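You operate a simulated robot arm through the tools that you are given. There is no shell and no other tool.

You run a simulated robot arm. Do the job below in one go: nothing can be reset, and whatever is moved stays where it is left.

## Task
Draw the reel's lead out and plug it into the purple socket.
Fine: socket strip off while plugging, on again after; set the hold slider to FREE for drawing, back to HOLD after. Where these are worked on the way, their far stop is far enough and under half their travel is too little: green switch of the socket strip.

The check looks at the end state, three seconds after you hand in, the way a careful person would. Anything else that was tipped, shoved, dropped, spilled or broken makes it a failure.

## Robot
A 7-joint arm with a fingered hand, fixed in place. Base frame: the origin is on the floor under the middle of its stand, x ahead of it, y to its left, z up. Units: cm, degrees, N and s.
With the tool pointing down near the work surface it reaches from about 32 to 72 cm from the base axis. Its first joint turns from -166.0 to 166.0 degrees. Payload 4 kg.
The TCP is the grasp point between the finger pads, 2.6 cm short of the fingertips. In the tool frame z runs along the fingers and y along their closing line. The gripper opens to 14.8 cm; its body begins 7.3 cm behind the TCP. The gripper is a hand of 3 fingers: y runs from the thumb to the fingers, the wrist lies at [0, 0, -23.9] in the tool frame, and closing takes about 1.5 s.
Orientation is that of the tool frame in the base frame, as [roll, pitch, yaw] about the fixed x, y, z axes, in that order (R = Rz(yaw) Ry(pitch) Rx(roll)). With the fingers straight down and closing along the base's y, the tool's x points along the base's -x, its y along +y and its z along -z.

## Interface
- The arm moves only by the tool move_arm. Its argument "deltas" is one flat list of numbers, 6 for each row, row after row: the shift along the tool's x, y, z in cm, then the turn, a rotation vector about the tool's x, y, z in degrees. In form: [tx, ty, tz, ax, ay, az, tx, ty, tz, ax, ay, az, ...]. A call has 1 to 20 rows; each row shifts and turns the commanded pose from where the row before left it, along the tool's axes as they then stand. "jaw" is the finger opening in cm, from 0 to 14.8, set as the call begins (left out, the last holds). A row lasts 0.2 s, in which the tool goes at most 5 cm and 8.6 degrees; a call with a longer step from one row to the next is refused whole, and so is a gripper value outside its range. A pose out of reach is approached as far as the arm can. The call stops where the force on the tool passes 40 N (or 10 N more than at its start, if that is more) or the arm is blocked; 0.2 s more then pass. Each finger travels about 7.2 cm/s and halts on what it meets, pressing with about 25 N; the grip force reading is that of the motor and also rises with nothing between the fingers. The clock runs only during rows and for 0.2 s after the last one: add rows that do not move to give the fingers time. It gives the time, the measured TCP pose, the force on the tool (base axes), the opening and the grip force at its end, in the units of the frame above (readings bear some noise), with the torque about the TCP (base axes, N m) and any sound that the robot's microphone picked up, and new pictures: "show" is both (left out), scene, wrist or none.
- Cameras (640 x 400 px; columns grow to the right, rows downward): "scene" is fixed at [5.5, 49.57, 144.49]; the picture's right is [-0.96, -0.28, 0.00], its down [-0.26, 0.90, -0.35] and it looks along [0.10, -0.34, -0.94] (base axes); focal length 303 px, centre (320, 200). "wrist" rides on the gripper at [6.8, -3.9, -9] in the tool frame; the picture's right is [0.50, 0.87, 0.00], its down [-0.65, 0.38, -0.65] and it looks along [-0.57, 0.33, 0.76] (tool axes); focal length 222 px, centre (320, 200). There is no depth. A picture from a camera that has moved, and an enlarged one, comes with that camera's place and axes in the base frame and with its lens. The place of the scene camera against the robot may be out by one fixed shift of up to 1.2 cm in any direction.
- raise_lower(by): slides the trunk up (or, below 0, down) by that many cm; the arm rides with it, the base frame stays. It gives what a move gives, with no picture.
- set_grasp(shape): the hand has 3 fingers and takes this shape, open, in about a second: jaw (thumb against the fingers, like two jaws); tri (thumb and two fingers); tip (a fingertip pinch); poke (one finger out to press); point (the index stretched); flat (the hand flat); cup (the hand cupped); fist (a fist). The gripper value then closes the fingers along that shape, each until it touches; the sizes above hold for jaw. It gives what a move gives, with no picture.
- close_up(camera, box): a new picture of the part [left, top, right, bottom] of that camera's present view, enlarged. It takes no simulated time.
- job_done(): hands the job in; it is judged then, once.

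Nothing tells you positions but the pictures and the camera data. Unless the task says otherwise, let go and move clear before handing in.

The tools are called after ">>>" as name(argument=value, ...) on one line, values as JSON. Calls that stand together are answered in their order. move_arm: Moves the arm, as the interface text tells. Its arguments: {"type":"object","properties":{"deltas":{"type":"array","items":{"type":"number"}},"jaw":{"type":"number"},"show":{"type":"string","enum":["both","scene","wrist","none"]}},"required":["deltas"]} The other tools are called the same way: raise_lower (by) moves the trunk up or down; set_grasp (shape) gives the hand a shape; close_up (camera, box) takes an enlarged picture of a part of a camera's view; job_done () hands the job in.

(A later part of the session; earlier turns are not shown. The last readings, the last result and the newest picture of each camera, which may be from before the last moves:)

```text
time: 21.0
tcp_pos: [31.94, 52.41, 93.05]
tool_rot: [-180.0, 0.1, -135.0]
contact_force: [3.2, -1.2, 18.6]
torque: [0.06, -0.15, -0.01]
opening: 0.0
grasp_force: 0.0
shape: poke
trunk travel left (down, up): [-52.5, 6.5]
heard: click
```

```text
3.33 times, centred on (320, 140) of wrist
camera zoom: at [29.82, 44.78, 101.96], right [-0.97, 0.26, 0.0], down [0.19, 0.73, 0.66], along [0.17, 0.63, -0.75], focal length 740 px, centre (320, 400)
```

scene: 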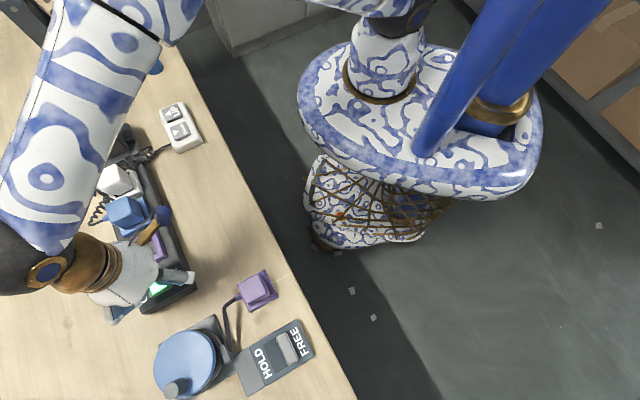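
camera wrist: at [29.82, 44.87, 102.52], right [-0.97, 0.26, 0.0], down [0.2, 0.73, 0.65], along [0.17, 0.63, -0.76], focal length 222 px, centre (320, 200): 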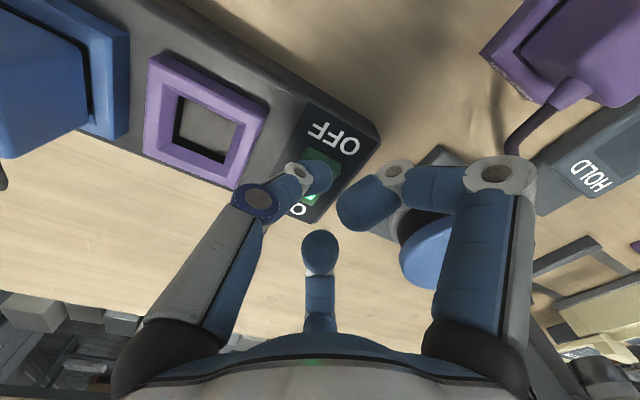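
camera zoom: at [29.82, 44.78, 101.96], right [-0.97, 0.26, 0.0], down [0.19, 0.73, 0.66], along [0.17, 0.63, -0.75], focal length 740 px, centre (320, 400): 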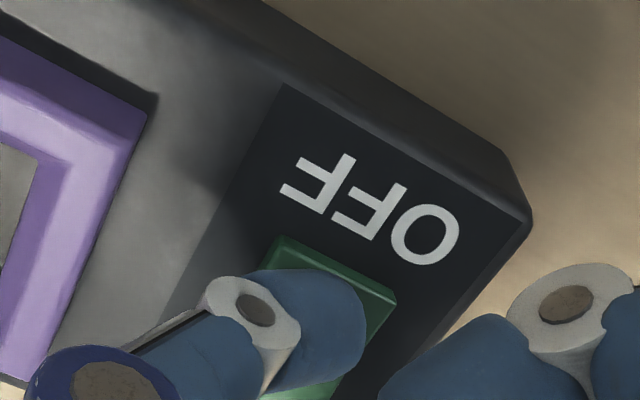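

I heard a click at about 19 N. I'll lift off and check that the light is out.

>>> move_arm(deltas=[0, 0, -2, 0, 0, 0, 0, 0, -3, 0, 0, 0, 0, 0, -3, 0, 0, 0, 0, 0, -3, 0, 0, 0, 0, 0, 0, 0, 0, 0])

>>> close_up(camera="wrist", box=[120, 20, 360, 170])

```text
time: 22.2
tcp_pos: [31.77, 52.3, 103.58]
tool_rot: [180.0, -0.1, -134.9]
contact_force: [-0.3, 0.6, 0.6]
torque: [0.02, -0.01, 0.01]
opening: 0.02
grasp_force: 0.1
shape: poke
trunk travel left (down, up): [-52.5, 6.5]
camera wrist: at [29.83, 44.79, 112.69], right [-0.97, 0.26, 0.0], down [0.2, 0.73, 0.65], along [0.17, 0.63, -0.76], focal length 222 px, centre (320, 200)
```

scene: 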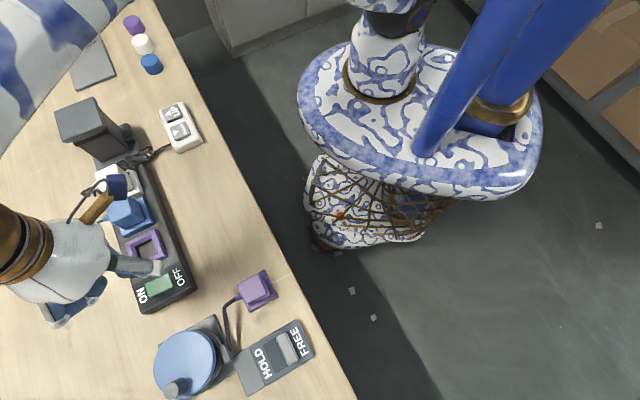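
wrist: 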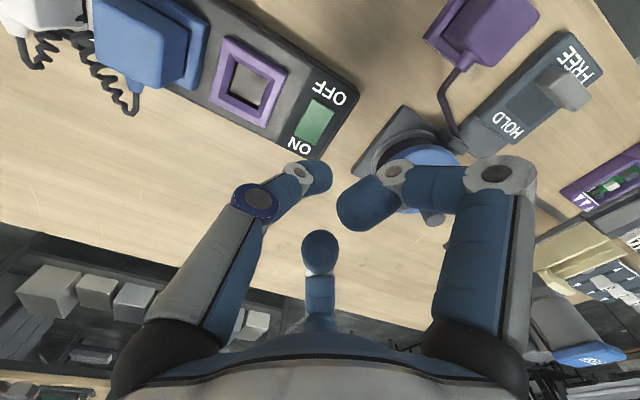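

```text
2.67 times, centred on (240, 95) of wrist
camera zoom: at [29.83, 44.79, 112.69], right [-0.97, 0.26, 0.0], down [0.2, 0.73, 0.65], along [0.17, 0.63, -0.76], focal length 592 px, centre (533, 480)
```

zoom: 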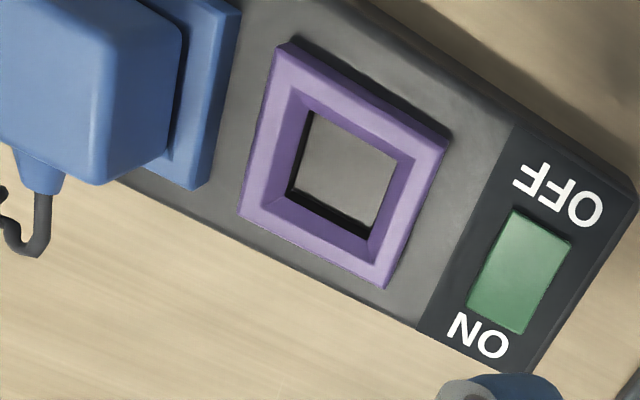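

The light is out, so the strip is OFF. Now the plug. I'd like the thumb on the switch side, because the blue plug is tight on the other side. I'll open the hand, go above the plug and turn the hand by 180°.

>>> set_grasp(shape="jaw")

>>> move_arm(deltas=[2.93, 2.19, -0.1, 0, 0, 0, 2.93, 2.19, -0.1, 0, 0, 0, 2.93, 2.19, -0.1, 0, 0, 0, 2.93, 2.19, -0.1, 0, 0, 0, 0, 0, 0, 0, 0, 8, 0, 0, 0, 0, 0, 8, 0, 0, 0, 0, 0, 8, 0, 0, 0, 0, 0, 8, 0, 0, 0, 0, 0, 8, 0, 0, 0, 0, 0, 8, 0, 0, 0, 0, 0, 8, 0, 0, 0, 0, 0, 8, 0, 0, 0, 0, 0, 8, 0, 0, 0, 0, 0, 0])

```text
time: 23.1
tcp_pos: [31.93, 52.39, 103.65]
tool_rot: [-180.0, 0.0, -134.9]
contact_force: [-0.1, 0.6, 0.7]
torque: [0.03, -0.04, -0.03]
opening: 14.78
grasp_force: 0.0
shape: jaw
trunk travel left (down, up): [-52.5, 6.5]
```

```text
time: 26.1
tcp_pos: [17.47, 50.3, 104.08]
tool_rot: [179.9, 0.0, 152.9]
contact_force: [1.1, 0.5, -0.1]
torque: [0.01, 0.01, 0.01]
opening: 14.78
grasp_force: 0.0
shape: jaw
trunk travel left (down, up): [-52.5, 6.5]
camera wrist: at [9.55, 49.93, 113.18], right [-0.05, 1.0, 0.0], down [0.76, 0.04, 0.65], along [0.65, 0.03, -0.76], focal length 222 px, centre (320, 200)
```

scene: 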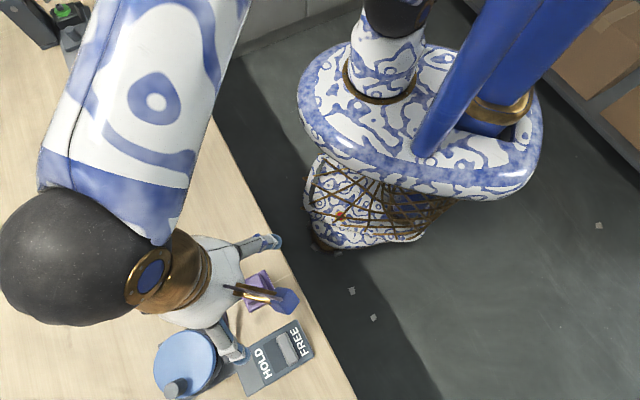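
wrist: 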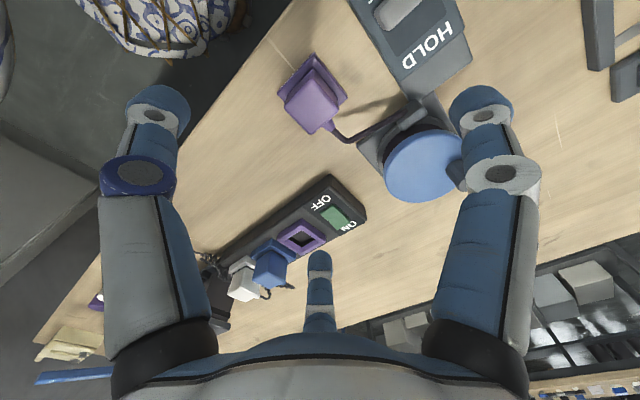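

>>> move_arm(deltas=[0, 0, 0, 0, 0, 8, 0, 0, 0, 0, 0, 8, 0, 0, 0, 0, 0, 8, 0, 0, 0, 0, 0, 8, 0, 0, 0, 0, 0, 8, 0, 0, 0, 0, 0, 8, 0, 0, 0, 0, 0, 8, 0, 0, 0, 0, 0, 8, 0, 0, 0, 0, 0, 8, 0, 0, 0, 0, 0, 8, 0, 0, 0, 0, 0, 8, 0, 0, 0, 0, 0, 8, 0, 0, 0, 0, 0, 8, 0, 0, 0, 0, 0, 4, 0, 0, 0, 0, 0, 0])

```text
time: 29.3
tcp_pos: [17.47, 50.32, 104.15]
tool_rot: [-179.9, -0.1, 45.0]
contact_force: [0.6, -0.6, -0.4]
torque: [0.01, -0.02, 0.02]
opening: 14.79
grasp_force: 0.1
shape: jaw
trunk travel left (down, up): [-52.5, 6.5]
camera wrist: at [19.37, 57.82, 113.18], right [0.97, -0.26, 0.0], down [-0.2, -0.73, 0.65], along [-0.17, -0.63, -0.76], focal length 222 px, centre (320, 200)
```

scene: 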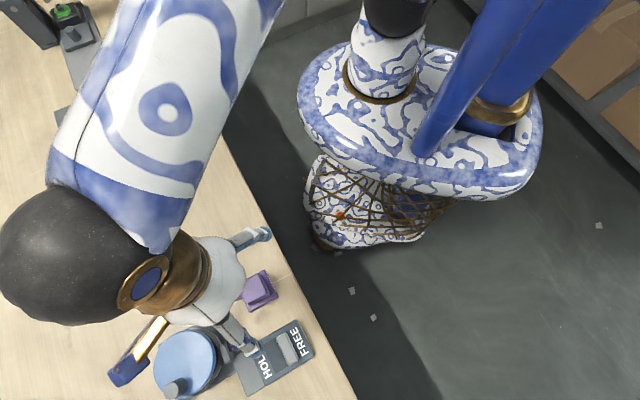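
wrist: 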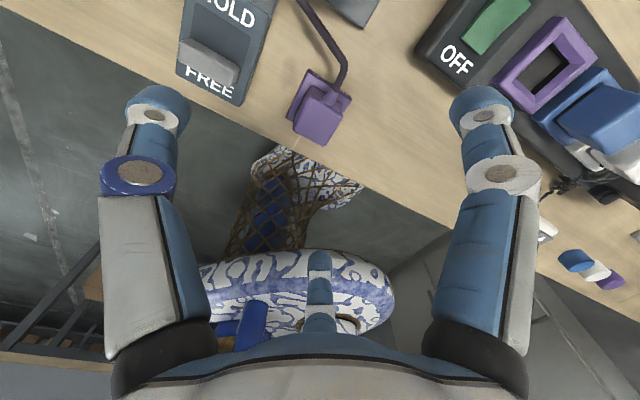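

Yaw 45 is reached. I'll enlarge the view to fix the plug's place, angle and height.

>>> close_up(camera="wrist", box=[240, 40, 400, 160])

>>> close_up(camera="scene", box=[200, 250, 320, 340])

```text
3.33 times, centred on (320, 100) of wrist
camera zoom: at [19.37, 57.82, 113.18], right [0.97, -0.26, 0.0], down [-0.2, -0.73, 0.65], along [-0.17, -0.63, -0.76], focal length 740 px, centre (320, 533)
```

zoom: 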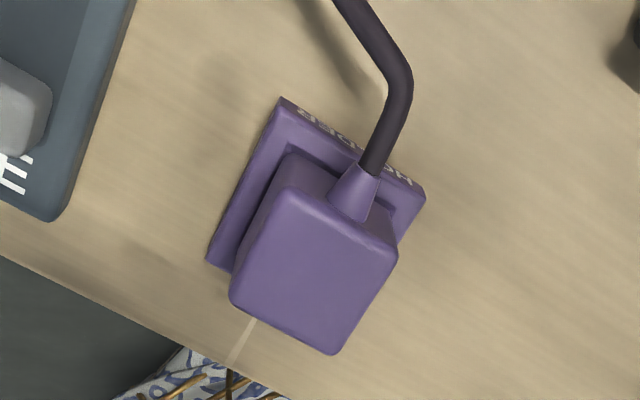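

```text
4.44 times, centred on (260, 295) of scene
camera zoom: at [5.5, 49.57, 144.49], right [-0.96, -0.28, 0.0], down [-0.26, 0.9, -0.35], along [0.1, -0.34, -0.94], focal length 1346 px, centre (587, -222)
```

zoom: 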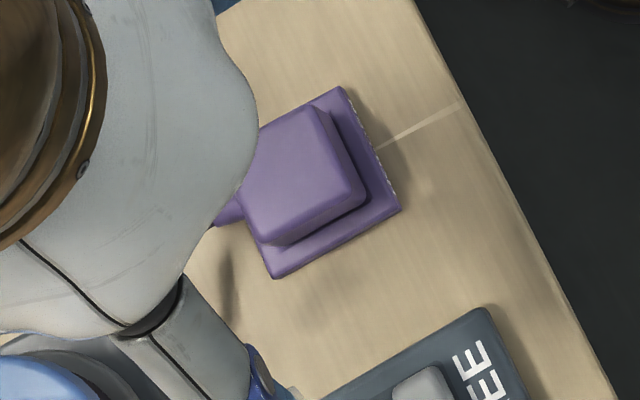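

The plug top centre is about (16.9, 49.4, 91.2), the holder flange is at z≈87.4, and the plug is aligned at about 45°. The cable boot leaves on the far side between my fingers. I'll narrow the hand and come down above the plug.

>>> move_arm(deltas=[-1.05, 0.32, 1.0, 0, 0, -0.5, 0, 0, 2.0, 0, 0, 0, 0, 0, 2.0, 0, 0, 0, 0, 0, 2.0, 0, 0, 0, 0, 0, 1.0, 0, 0, 0, 0, 0, 0, 0, 0, 0, 0, 0, 0, 0, 0, 0], jaw=8)

>>> close_up(camera="wrist", box=[200, 60, 440, 240])

>>> close_up(camera="scene", box=[180, 240, 320, 345])

```text
time: 30.9
tcp_pos: [16.84, 49.42, 96.16]
tool_rot: [-179.9, 0.0, 45.5]
contact_force: [0.3, -0.3, 0.4]
torque: [0.02, -0.02, 0.02]
opening: 8.08
grasp_force: 0.1
shape: jaw
trunk travel left (down, up): [-52.5, 6.5]
camera wrist: at [18.77, 56.94, 105.31], right [0.97, -0.25, 0.0], down [-0.19, -0.73, 0.65], along [-0.16, -0.63, -0.76], focal length 222 px, centre (320, 200)
```

scene: 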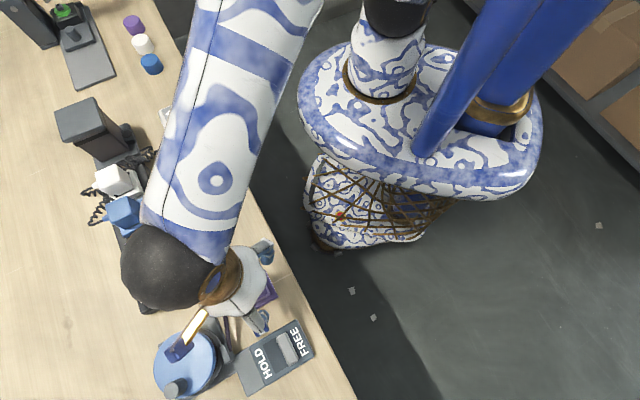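
wrist: 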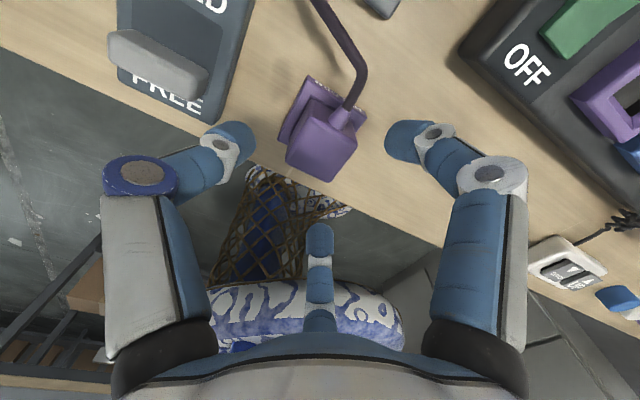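

```text
2.22 times, centred on (320, 150) of wrist
camera zoom: at [18.77, 56.94, 105.31], right [0.97, -0.25, 0.0], down [-0.19, -0.73, 0.65], along [-0.16, -0.63, -0.76], focal length 494 px, centre (320, 311)
```

zoom: 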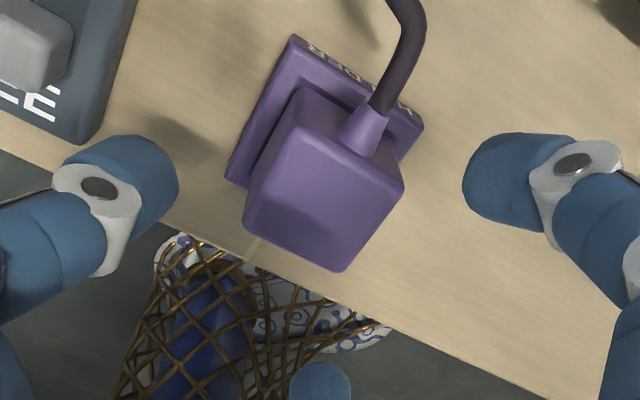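

```text
3.81 times, centred on (250, 292) of scene
camera zoom: at [5.5, 49.57, 144.49], right [-0.96, -0.28, 0.0], down [-0.26, 0.9, -0.35], along [0.1, -0.34, -0.94], focal length 1154 px, centre (587, -152)
```

zoom: 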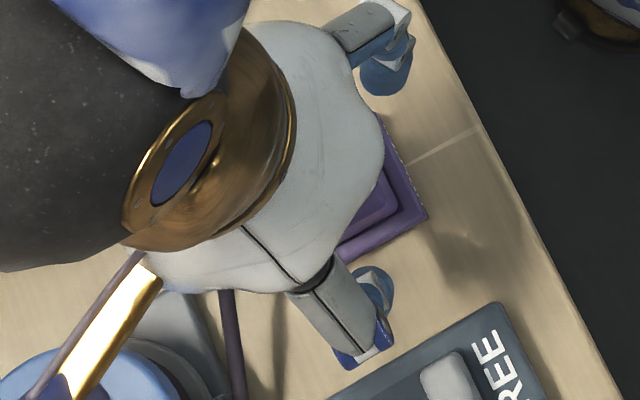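

The hand is centred over the plug. I'll descend so the fingertips end just above the holder flange.

>>> move_arm(deltas=[0.13, 0.08, 1.3, 0, 0, 0, 0, 0, 1.5, 0, 0, 0, 0, 0, 1.2, 0, 0, 0, 0, 0, 0.7, 0, 0, 0, 0, 0, 0.5, 0, 0, 0, 0, 0, 0, 0, 0, 0])

>>> close_up(camera="wrist", box=[200, 60, 440, 240])

```text
time: 32.3
tcp_pos: [16.95, 49.34, 90.88]
tool_rot: [180.0, -0.1, 45.5]
contact_force: [0.1, 0.5, -0.1]
torque: [0.02, 0.02, 0.02]
opening: 8.1
grasp_force: 0.1
shape: jaw
trunk travel left (down, up): [-52.5, 6.5]
camera wrist: at [18.89, 56.89, 100.01], right [0.97, -0.25, 0.0], down [-0.19, -0.73, 0.65], along [-0.16, -0.63, -0.76], focal length 222 px, centre (320, 200)
```

scene: 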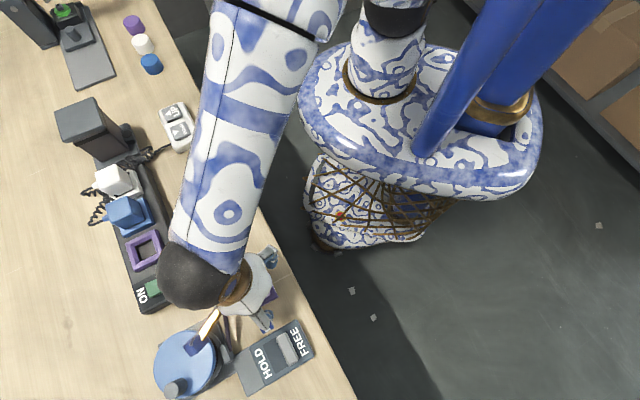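
wrist: 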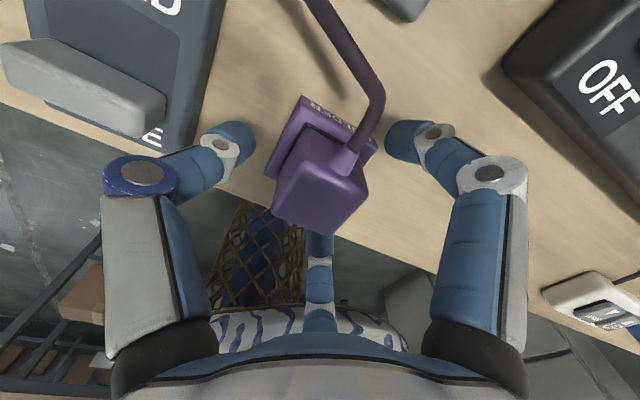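

```text
2.22 times, centred on (320, 150) of wrist
camera zoom: at [18.89, 56.89, 100.01], right [0.97, -0.25, 0.0], down [-0.19, -0.73, 0.65], along [-0.16, -0.63, -0.76], focal length 494 px, centre (320, 311)
```

zoom: 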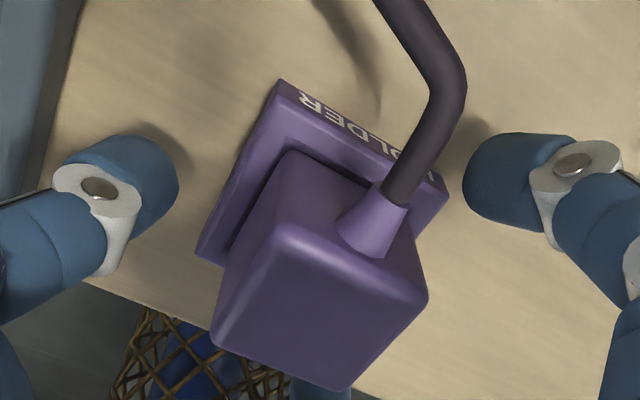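

The fingers are in place around the plug. I'll close on it.

>>> move_arm(deltas=[0, 0, 0, 0, 0, 0, 0, 0, 0, 0, 0, 0, 0, 0, 0, 0, 0, 0, 0, 0, 0, 0, 0, 0, 0, 0, 0, 0, 0, 0, 0, 0, 0, 0, 0, 0], jaw=2, show="wrist")

>>> close_up(camera="wrist", box=[200, 60, 440, 240])

```text
time: 33.7
tcp_pos: [16.95, 49.34, 90.84]
tool_rot: [-180.0, 0.0, 45.7]
contact_force: [-0.4, 0.7, 0.6]
torque: [-0.01, 0.03, 0.01]
opening: 3.84
grasp_force: 25.1
shape: jaw
trunk travel left (down, up): [-52.5, 6.5]
camera wrist: at [18.9, 56.9, 100.02], right [0.97, -0.25, 0.0], down [-0.19, -0.73, 0.65], along [-0.16, -0.63, -0.76], focal length 222 px, centre (320, 200)
```

wrist: 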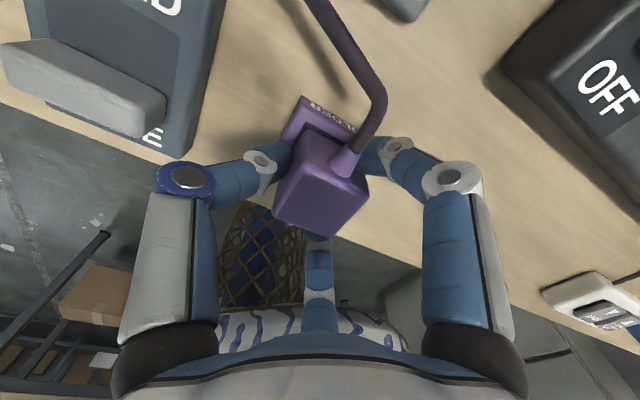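

```text
2.22 times, centred on (320, 150) of wrist
camera zoom: at [18.9, 56.9, 100.02], right [0.97, -0.25, 0.0], down [-0.19, -0.73, 0.65], along [-0.16, -0.63, -0.76], focal length 494 px, centre (320, 311)
```

zoom: 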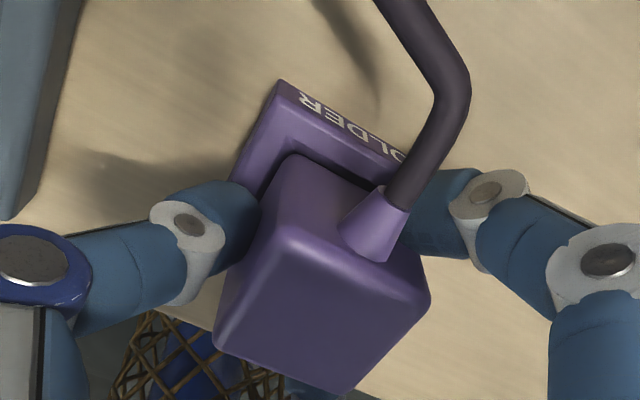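

Gripped: opening 3.84, grip force 25 N. I'll draw it straight up gently and watch the force.

>>> move_arm(deltas=[0, 0, -0.3, 0, 0, 0, 0, 0, -0.3, 0, 0, 0, 0, 0, -0.3, 0, 0, 0, 0, 0, -0.3, 0, 0, 0], show="wrist")

>>> close_up(camera="wrist", box=[200, 60, 440, 240])

```text
time: 34.7
tcp_pos: [17.03, 49.31, 92.11]
tool_rot: [179.9, -0.1, 45.5]
contact_force: [0.3, -0.2, -0.4]
torque: [-0.01, 0.0, 0.01]
opening: 3.82
grasp_force: 25.3
shape: jaw
trunk travel left (down, up): [-52.5, 6.5]
camera wrist: at [18.91, 56.9, 101.18], right [0.97, -0.25, 0.0], down [-0.19, -0.73, 0.65], along [-0.16, -0.63, -0.76], focal length 222 px, centre (320, 200)
```

wrist: 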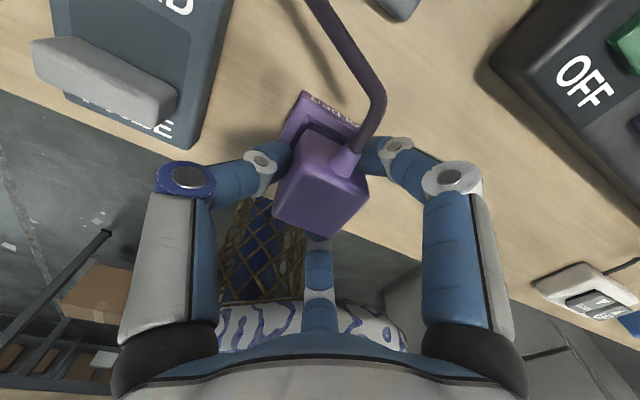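

```text
2.22 times, centred on (320, 150) of wrist
camera zoom: at [18.91, 56.9, 101.18], right [0.97, -0.25, 0.0], down [-0.19, -0.73, 0.65], along [-0.16, -0.63, -0.76], focal length 494 px, centre (320, 311)
```

zoom: 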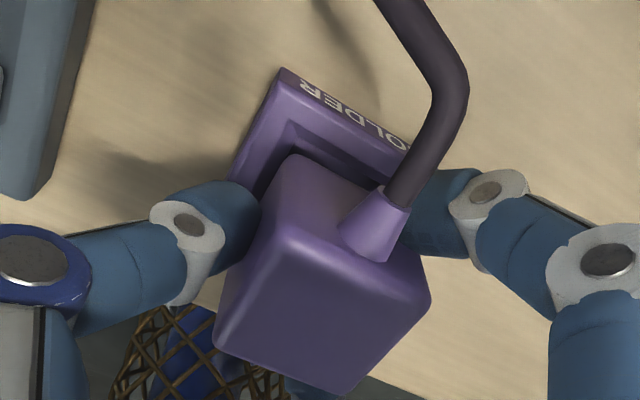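

The plug is lifting with the hand and the holder stays put. I'll raise it clear.

>>> move_arm(deltas=[0, 0, -0.5, 0, 0, 0, 0, 0, -0.8, 0, 0, 0, 0, 0, -1.0, 0, 0, 0, 0, 0, -1.2, 0, 0, 0, 0, 0, -1.2, 0, 0, 0, 0, 0, -1.2, 0, 0, 0, 0, 0, -1.2, 0, 0, 0, 0, 0, 0, 0, 0, 0])

>>> close_up(camera="wrist", box=[200, 60, 440, 240])

```text
time: 36.5
tcp_pos: [17.06, 49.34, 99.09]
tool_rot: [-180.0, 0.0, 45.5]
contact_force: [0.1, 0.7, -1.6]
torque: [-0.02, 0.0, -0.04]
opening: 3.83
grasp_force: 25.3
shape: jaw
trunk travel left (down, up): [-52.5, 6.5]
camera wrist: at [18.95, 56.89, 108.3], right [0.97, -0.25, 0.0], down [-0.19, -0.73, 0.65], along [-0.16, -0.63, -0.76], focal length 222 px, centre (320, 200)
```

scene: 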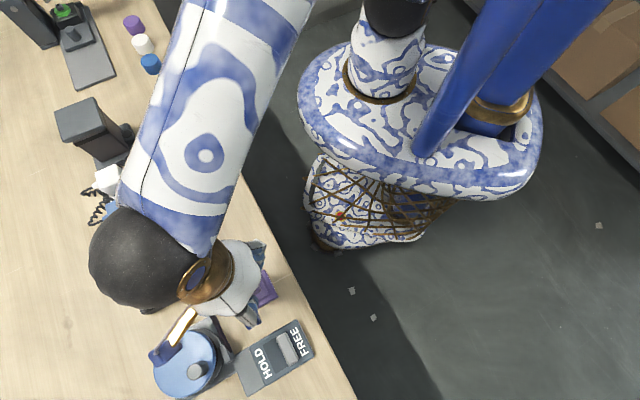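
wrist: 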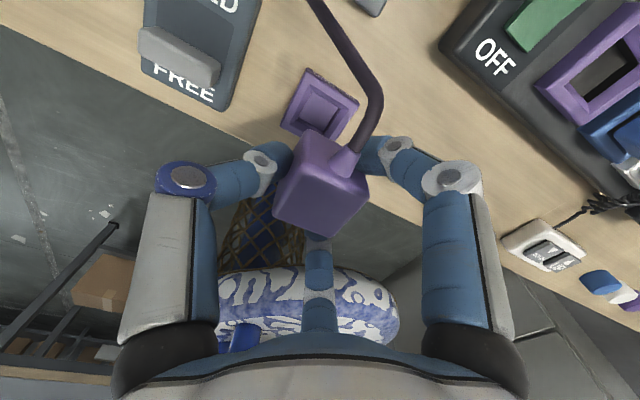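

```text
2.22 times, centred on (320, 150) of wrist
camera zoom: at [18.95, 56.89, 108.3], right [0.97, -0.25, 0.0], down [-0.19, -0.73, 0.65], along [-0.16, -0.63, -0.76], focal length 494 px, centre (320, 311)
```

zoom: 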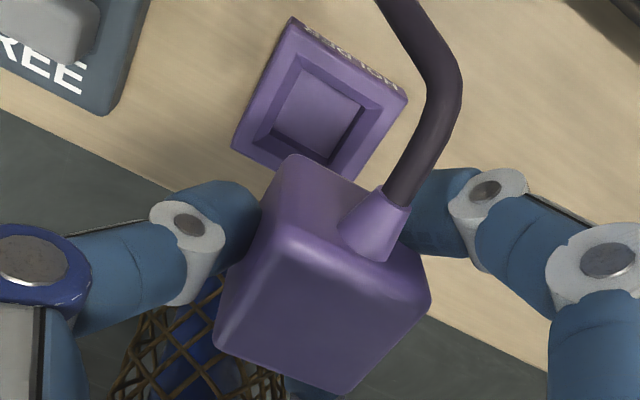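

The plug is out, and the reel pays out with almost no pull. Now I'll carry it over to above the purple socket at a steady pace.

>>> move_arm(deltas=[0.9, 1.0, -0.4, 0, 0, 0, 1.16, 1.315, -0.3, 0, 0, 0, 1.16, 1.315, -0.3, 0, 0, 0, 1.16, 1.315, -0.3, 0, 0, 0, 1.16, 1.315, -0.3, 0, 0, 0, 1.16, 1.315, -0.3, 0, 0, 0, 1.16, 1.315, -0.3, 0, 0, 0, 1.16, 1.315, -0.2, 0, 0, 0, 1.16, 1.315, -0.2, 0, 0, 0, 1.16, 1.315, -0.2, 0, 0, 0, 1.16, 1.315, -0.2, 0, 0, 0, 1.16, 1.315, 0, 0, 0, 0, 0, 0, 0, 0, 0, 0])

>>> close_up(camera="wrist", box=[200, 60, 440, 240])

```text
time: 39.3
tcp_pos: [37.57, 48.19, 102.21]
tool_rot: [-180.0, 0.1, 45.5]
contact_force: [-0.3, 0.1, -1.5]
torque: [-0.04, -0.05, -0.02]
opening: 3.83
grasp_force: 24.9
shape: jaw
trunk travel left (down, up): [-52.5, 6.5]
camera wrist: at [39.49, 55.86, 111.32], right [0.97, -0.25, 0.0], down [-0.19, -0.73, 0.65], along [-0.16, -0.63, -0.76], focal length 222 px, centre (320, 200)
```

scene: 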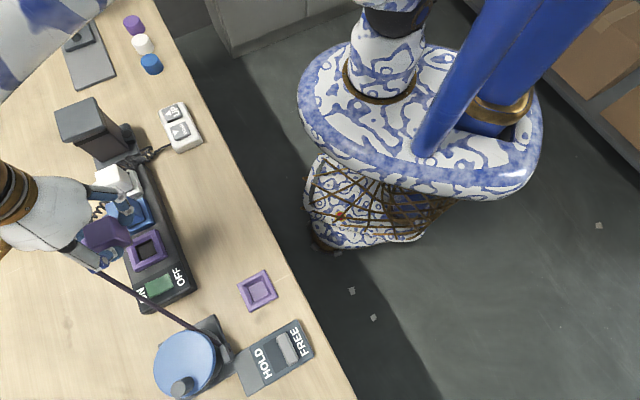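
wrist: 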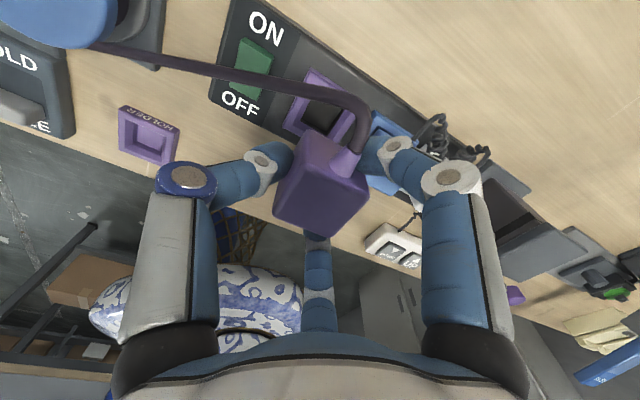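

```text
2.22 times, centred on (320, 150) of wrist
camera zoom: at [39.49, 55.86, 111.32], right [0.97, -0.25, 0.0], down [-0.19, -0.73, 0.65], along [-0.16, -0.63, -0.76], focal length 494 px, centre (320, 311)
```

zoom: 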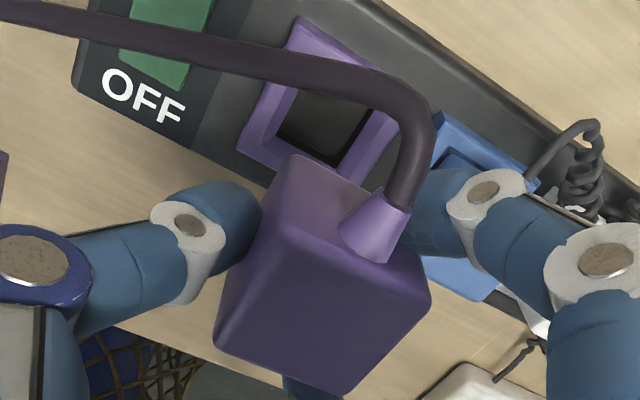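

I'm above the socket. I'll enlarge this view to compare the socket's position with where the holder appeared from the same relative pose.

>>> close_up(camera="wrist", box=[270, 60, 380, 140])

>>> close_up(camera="scene", box=[70, 170, 230, 310])

```text
5.00 times, centred on (325, 100) of wrist
camera zoom: at [39.49, 55.86, 111.32], right [0.97, -0.25, 0.0], down [-0.19, -0.73, 0.65], along [-0.16, -0.63, -0.76], focal length 1111 px, centre (295, 700)
```

zoom: 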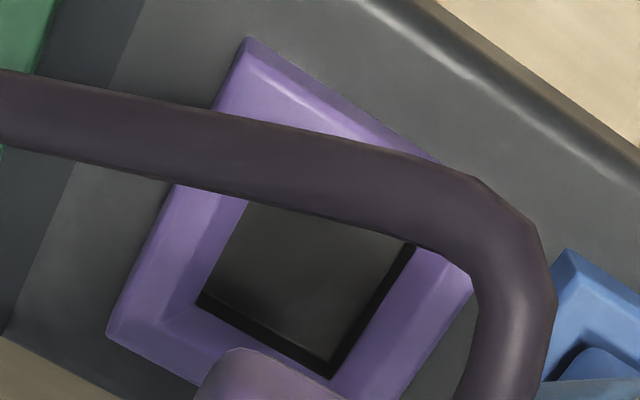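

```text
2.86 times, centred on (150, 240) of scene
camera zoom: at [5.5, 49.57, 144.49], right [-0.96, -0.28, 0.0], down [-0.26, 0.9, -0.35], along [0.1, -0.34, -0.94], focal length 866 px, centre (806, 86)
```

zoom: 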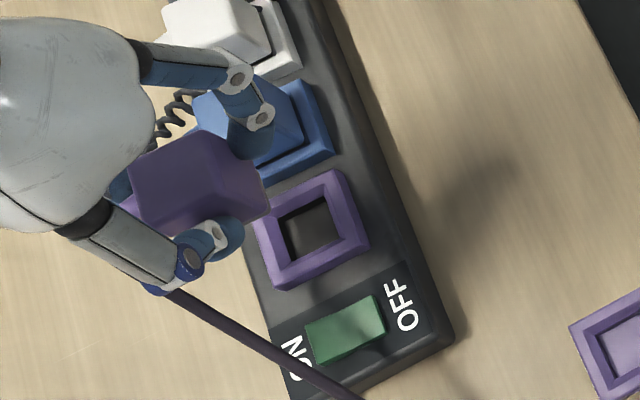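

Comparing the two views, the socket is about 0.4 cm further in x than the hand's present alignment. I'll correct that and come down partway.

>>> move_arm(deltas=[0.21, 0.355, 0.6, 0, 0, 0, 0, 0, 1.2, 0, 0, 0, 0, 0, 1.2, 0, 0, 0, 0, 0, 1.2, 0, 0, 0, 0, 0, 0, 0, 0, 0])

>>> close_up(camera="wrist", box=[260, 80, 400, 180])

>>> close_up(camera="scene", box=[70, 170, 230, 310])

```text
time: 40.5
tcp_pos: [38.01, 48.28, 97.83]
tool_rot: [-179.9, -0.2, 45.5]
contact_force: [0.5, -0.3, -1.2]
torque: [0.02, 0.01, -0.02]
opening: 3.81
grasp_force: 24.7
shape: jaw
trunk travel left (down, up): [-52.5, 6.5]
camera wrist: at [39.79, 55.8, 107.02], right [0.97, -0.25, 0.0], down [-0.19, -0.73, 0.65], along [-0.16, -0.63, -0.76], focal length 222 px, centre (320, 200)
```

scene: 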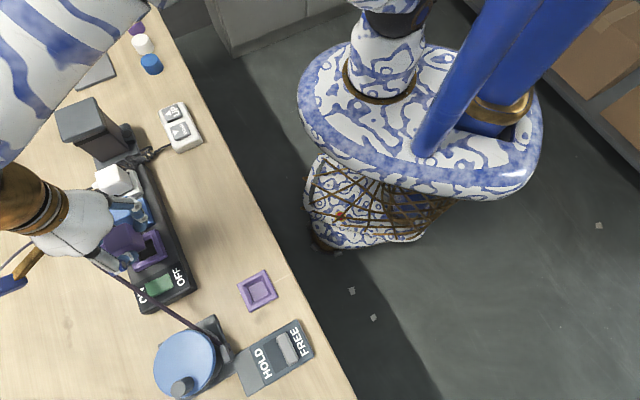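
wrist: 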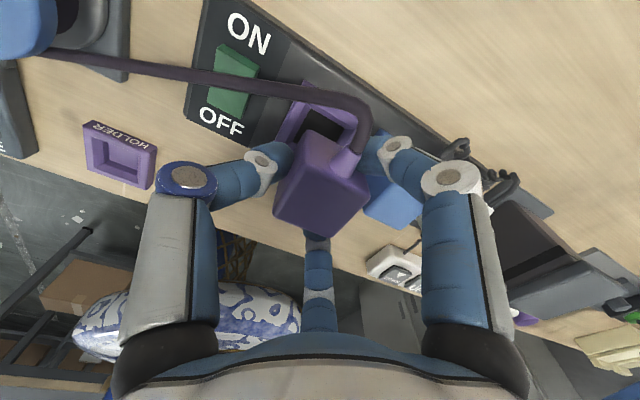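

```text
4.00 times, centred on (330, 130) of wrist
camera zoom: at [39.79, 55.8, 107.02], right [0.97, -0.25, 0.0], down [-0.19, -0.73, 0.65], along [-0.16, -0.63, -0.76], focal length 888 px, centre (280, 480)
```

zoom: 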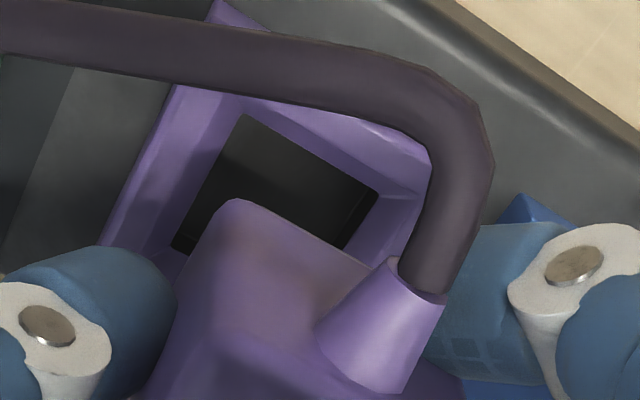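

```text
2.86 times, centred on (150, 240) of scene
camera zoom: at [5.5, 49.57, 144.49], right [-0.96, -0.28, 0.0], down [-0.26, 0.9, -0.35], along [0.1, -0.34, -0.94], focal length 866 px, centre (806, 86)
```

zoom: 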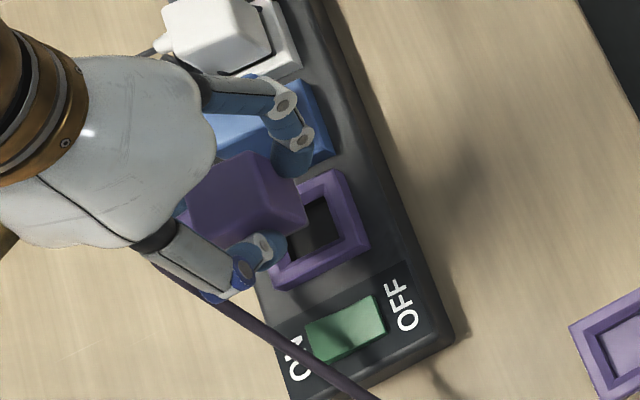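

The alignment now agrees to about 0.1 cm. I'll lower gently and watch the contact force.

>>> move_arm(deltas=[0, 0.03, 0.5, 0, 0, 0, 0, 0, 0.5, 0, 0, 0, 0, 0, 0.4, 0, 0, 0, 0, 0, 0.3, 0, 0, 0, 0, 0, 0.3, 0, 0, 0], show="wrist")

>>> close_up(camera="wrist", box=[230, 80, 410, 240])

```text
time: 41.7
tcp_pos: [38.04, 48.2, 95.88]
tool_rot: [-179.9, 0.0, 45.7]
contact_force: [-0.1, 0.1, -0.9]
torque: [-0.02, -0.03, -0.01]
opening: 3.82
grasp_force: 25.0
shape: jaw
trunk travel left (down, up): [-52.5, 6.5]
camera wrist: at [39.83, 55.72, 105.0], right [0.97, -0.25, 0.0], down [-0.19, -0.73, 0.65], along [-0.16, -0.63, -0.76], focal length 222 px, centre (320, 200)
```

wrist: 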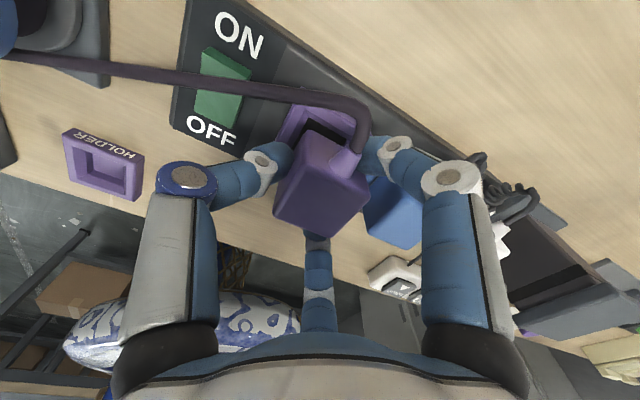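

```text
2.50 times, centred on (320, 160) of wrist
camera zoom: at [39.83, 55.72, 105.0], right [0.97, -0.25, 0.0], down [-0.19, -0.73, 0.65], along [-0.16, -0.63, -0.76], focal length 555 px, centre (320, 300)
```

zoom: 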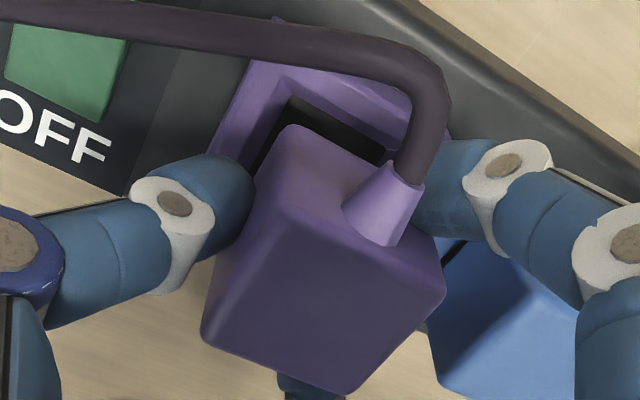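

>>> move_arm(deltas=[0, 0, 0.25, 0, 0, 0, 0, 0, 0.25, 0, 0, 0, 0, 0, 0.25, 0, 0, 0, 0, 0, 0.25, 0, 0, 0], show="wrist")

>>> close_up(camera="wrist", box=[230, 80, 410, 240])

```text
time: 42.7
tcp_pos: [38.09, 48.25, 95.01]
tool_rot: [179.9, 0.0, 45.6]
contact_force: [-0.1, 0.2, 1.6]
torque: [-0.01, 0.01, 0.01]
opening: 3.78
grasp_force: 24.6
shape: jaw
trunk travel left (down, up): [-52.5, 6.5]
camera wrist: at [39.91, 55.74, 104.09], right [0.97, -0.25, 0.0], down [-0.19, -0.73, 0.65], along [-0.16, -0.63, -0.76], focal length 222 px, centre (320, 200)
```

wrist: 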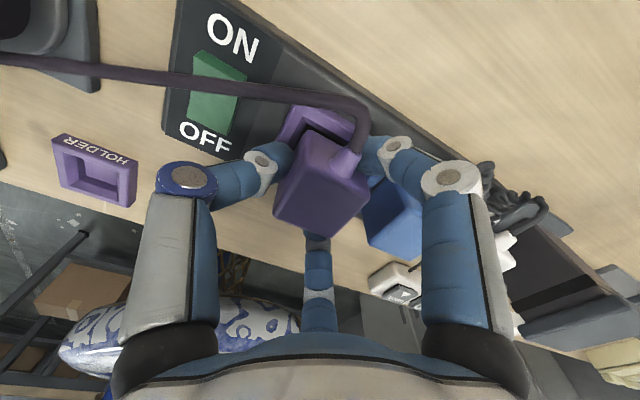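

```text
2.50 times, centred on (320, 160) of wrist
camera zoom: at [39.91, 55.74, 104.09], right [0.97, -0.25, 0.0], down [-0.19, -0.73, 0.65], along [-0.16, -0.63, -0.76], focal length 555 px, centre (320, 300)
```

zoom: 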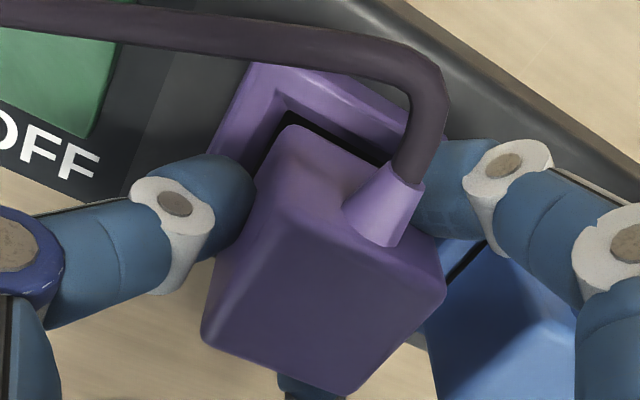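

>>> move_arm(deltas=[0, 0, 0.2, 0, 0, 0, 0, 0, 0.2, 0, 0, 0, 0, 0, 0.2, 0, 0, 0], show="wrist")

>>> close_up(camera="wrist", box=[230, 80, 410, 240])

```text
time: 43.5
tcp_pos: [37.93, 48.35, 94.3]
tool_rot: [-180.0, 0.0, 45.7]
contact_force: [-3.2, 2.1, 0.3]
torque: [0.08, 0.15, -0.01]
opening: 3.79
grasp_force: 24.4
shape: jaw
trunk travel left (down, up): [-52.5, 6.5]
camera wrist: at [39.83, 55.82, 103.43], right [0.97, -0.25, 0.0], down [-0.19, -0.73, 0.65], along [-0.16, -0.63, -0.76], focal length 222 px, centre (320, 200)
```

wrist: 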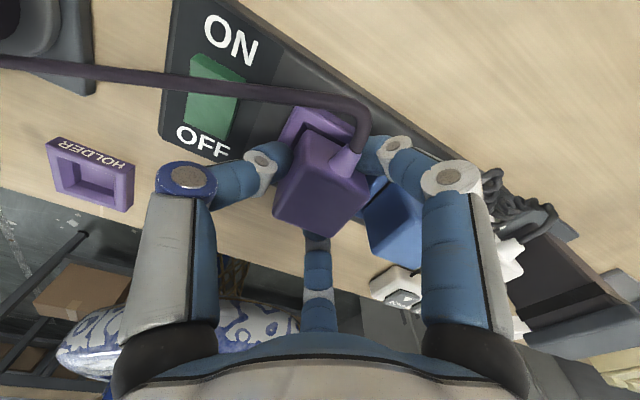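

```text
2.50 times, centred on (320, 160) of wrist
camera zoom: at [39.83, 55.82, 103.43], right [0.97, -0.25, 0.0], down [-0.19, -0.73, 0.65], along [-0.16, -0.63, -0.76], focal length 555 px, centre (320, 300)
```

zoom: 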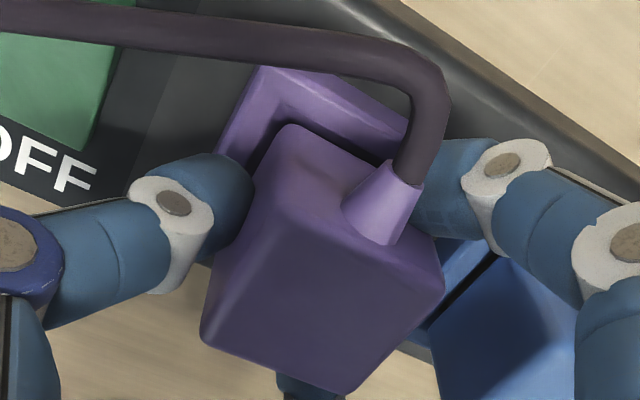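

The plug is entering the socket with little force. I'll press on in small steps until it bottoms out.

>>> move_arm(deltas=[0, 0, 0.2, 0, 0, 0, 0, 0, 0.2, 0, 0, 0, 0, 0, 0.2, 0, 0, 0], show="wrist")

>>> close_up(camera="wrist", box=[230, 80, 410, 240])

```text
time: 44.3
tcp_pos: [37.95, 48.27, 94.09]
tool_rot: [-180.0, -0.3, 45.6]
contact_force: [-4.1, 5.1, 25.5]
torque: [0.14, 0.13, -0.02]
opening: 3.92
grasp_force: 25.1
shape: jaw
trunk travel left (down, up): [-52.5, 6.5]
camera wrist: at [39.82, 55.77, 103.23], right [0.97, -0.25, 0.0], down [-0.19, -0.74, 0.65], along [-0.16, -0.63, -0.76], focal length 222 px, centre (320, 200)
```

wrist: 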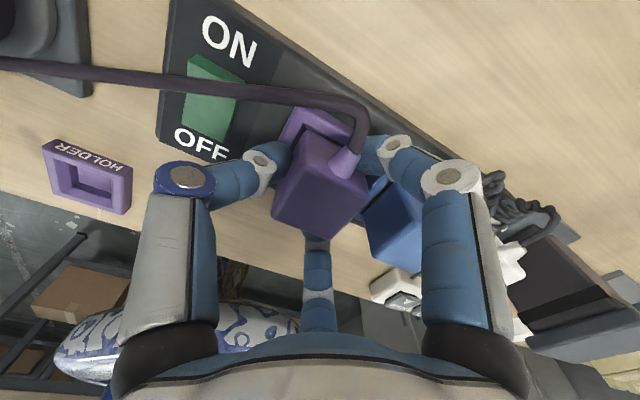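

```text
2.50 times, centred on (320, 160) of wrist
camera zoom: at [39.82, 55.77, 103.23], right [0.97, -0.25, 0.0], down [-0.19, -0.74, 0.65], along [-0.16, -0.63, -0.76], focal length 555 px, centre (320, 300)
```

zoom: 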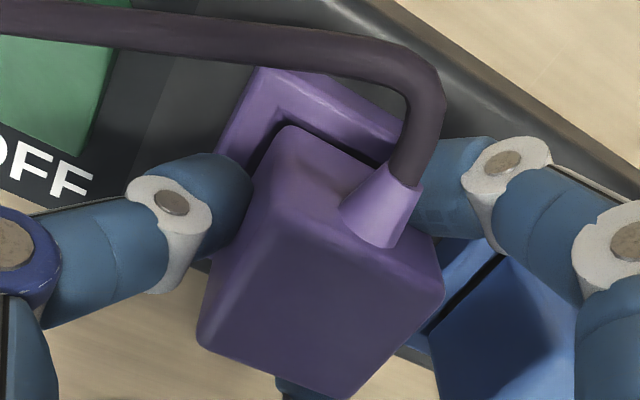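

Resistance is about 25 N. I'll press a little more to see whether it seats with a click or is already bottomed.

>>> move_arm(deltas=[0, 0, 0.15, 0, 0, 0, 0, 0, 0.15, 0, 0, 0], show="wrist")

>>> close_up(camera="wrist", box=[230, 80, 410, 240])

>>> close_up(camera="scene", box=[70, 170, 230, 310])

```text
time: 44.9
tcp_pos: [38.06, 48.45, 94.1]
tool_rot: [-179.8, -0.6, 45.6]
contact_force: [-5.2, -1.1, 20.4]
torque: [-0.05, 0.12, 0.04]
opening: 4.06
grasp_force: 24.6
shape: jaw
trunk travel left (down, up): [-52.5, 6.5]
stopped in row 2: the force on the tool passed its limit at 42 N (the readings are from after the stop); the commanded pose is now the measured one
camera wrist: at [39.84, 55.79, 103.24], right [0.97, -0.25, 0.0], down [-0.19, -0.74, 0.65], along [-0.16, -0.63, -0.76], focal length 222 px, centre (320, 200)
```

wrist: 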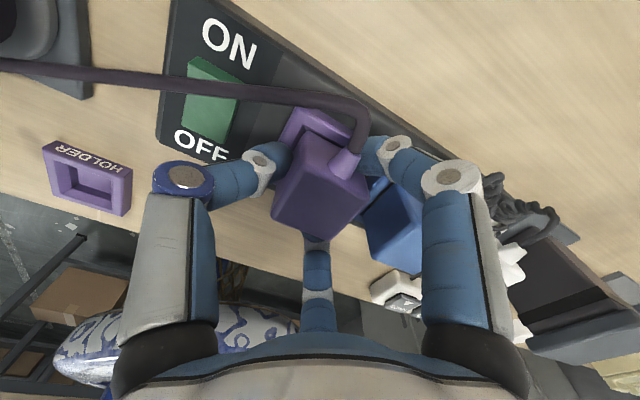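

```text
2.50 times, centred on (320, 160) of wrist
camera zoom: at [39.84, 55.79, 103.24], right [0.97, -0.25, 0.0], down [-0.19, -0.74, 0.65], along [-0.16, -0.63, -0.76], focal length 555 px, centre (320, 300)
```

zoom: 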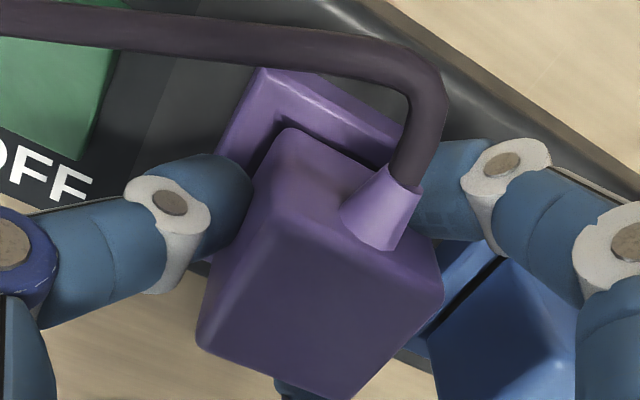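

```text
2.86 times, centred on (150, 240) of scene
camera zoom: at [5.5, 49.57, 144.49], right [-0.96, -0.28, 0.0], down [-0.26, 0.9, -0.35], along [0.1, -0.34, -0.94], focal length 866 px, centre (806, 86)
```

zoom: 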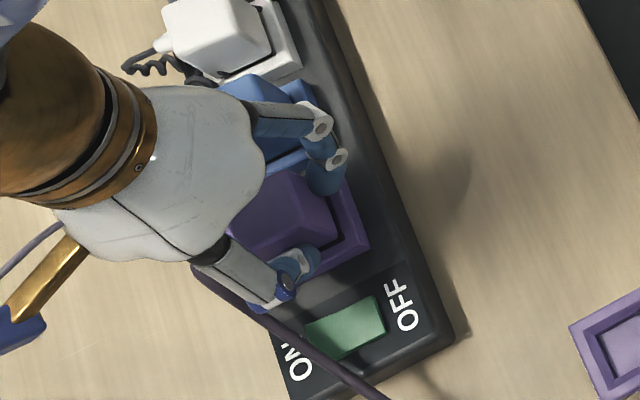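

It stopped firmly at 42 N with no further travel, so it looks bottomed. I'll open the fingers slightly, rise straight up, and inspect how it sits.

>>> move_arm(deltas=[0, 0, 0, 0, 0, 0, 0, 0, 0, 0, 0, 0, 0, 0, 0, 0, 0, 0, 0, 0, 0, 0, 0, 0], jaw=6.5, show="wrist")

>>> close_up(camera="wrist", box=[230, 80, 410, 240])

```text
time: 45.9
tcp_pos: [38.11, 48.25, 93.68]
tool_rot: [-179.9, -0.3, 45.5]
contact_force: [0.3, 0.0, 0.0]
torque: [0.03, 0.0, 0.02]
opening: 6.45
grasp_force: 0.0
shape: jaw
trunk travel left (down, up): [-52.5, 6.5]
camera wrist: at [39.99, 55.86, 102.88], right [0.97, -0.25, 0.0], down [-0.19, -0.74, 0.65], along [-0.16, -0.63, -0.76], focal length 222 px, centre (320, 200)
```

wrist: 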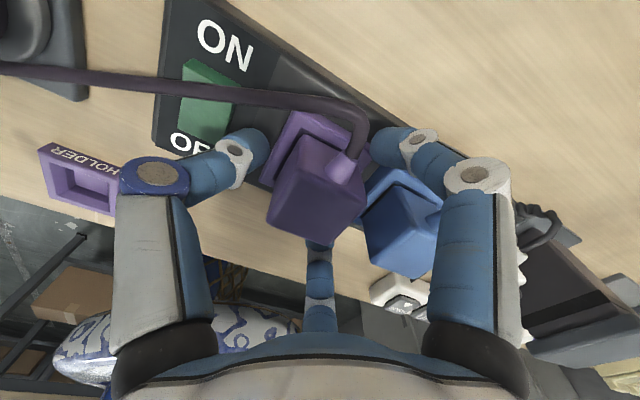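

```text
2.50 times, centred on (320, 160) of wrist
camera zoom: at [39.99, 55.86, 102.88], right [0.97, -0.25, 0.0], down [-0.19, -0.74, 0.65], along [-0.16, -0.63, -0.76], focal length 555 px, centre (320, 300)
```

zoom: 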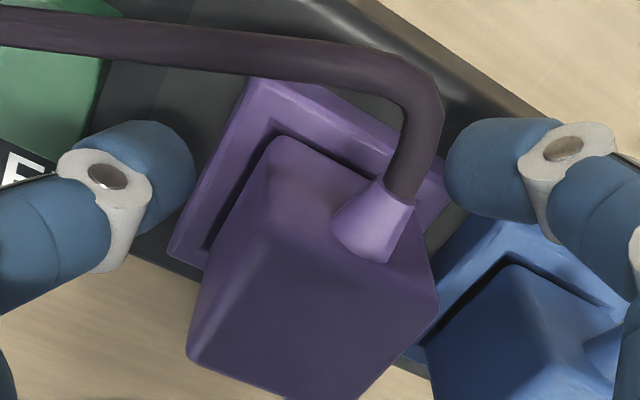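

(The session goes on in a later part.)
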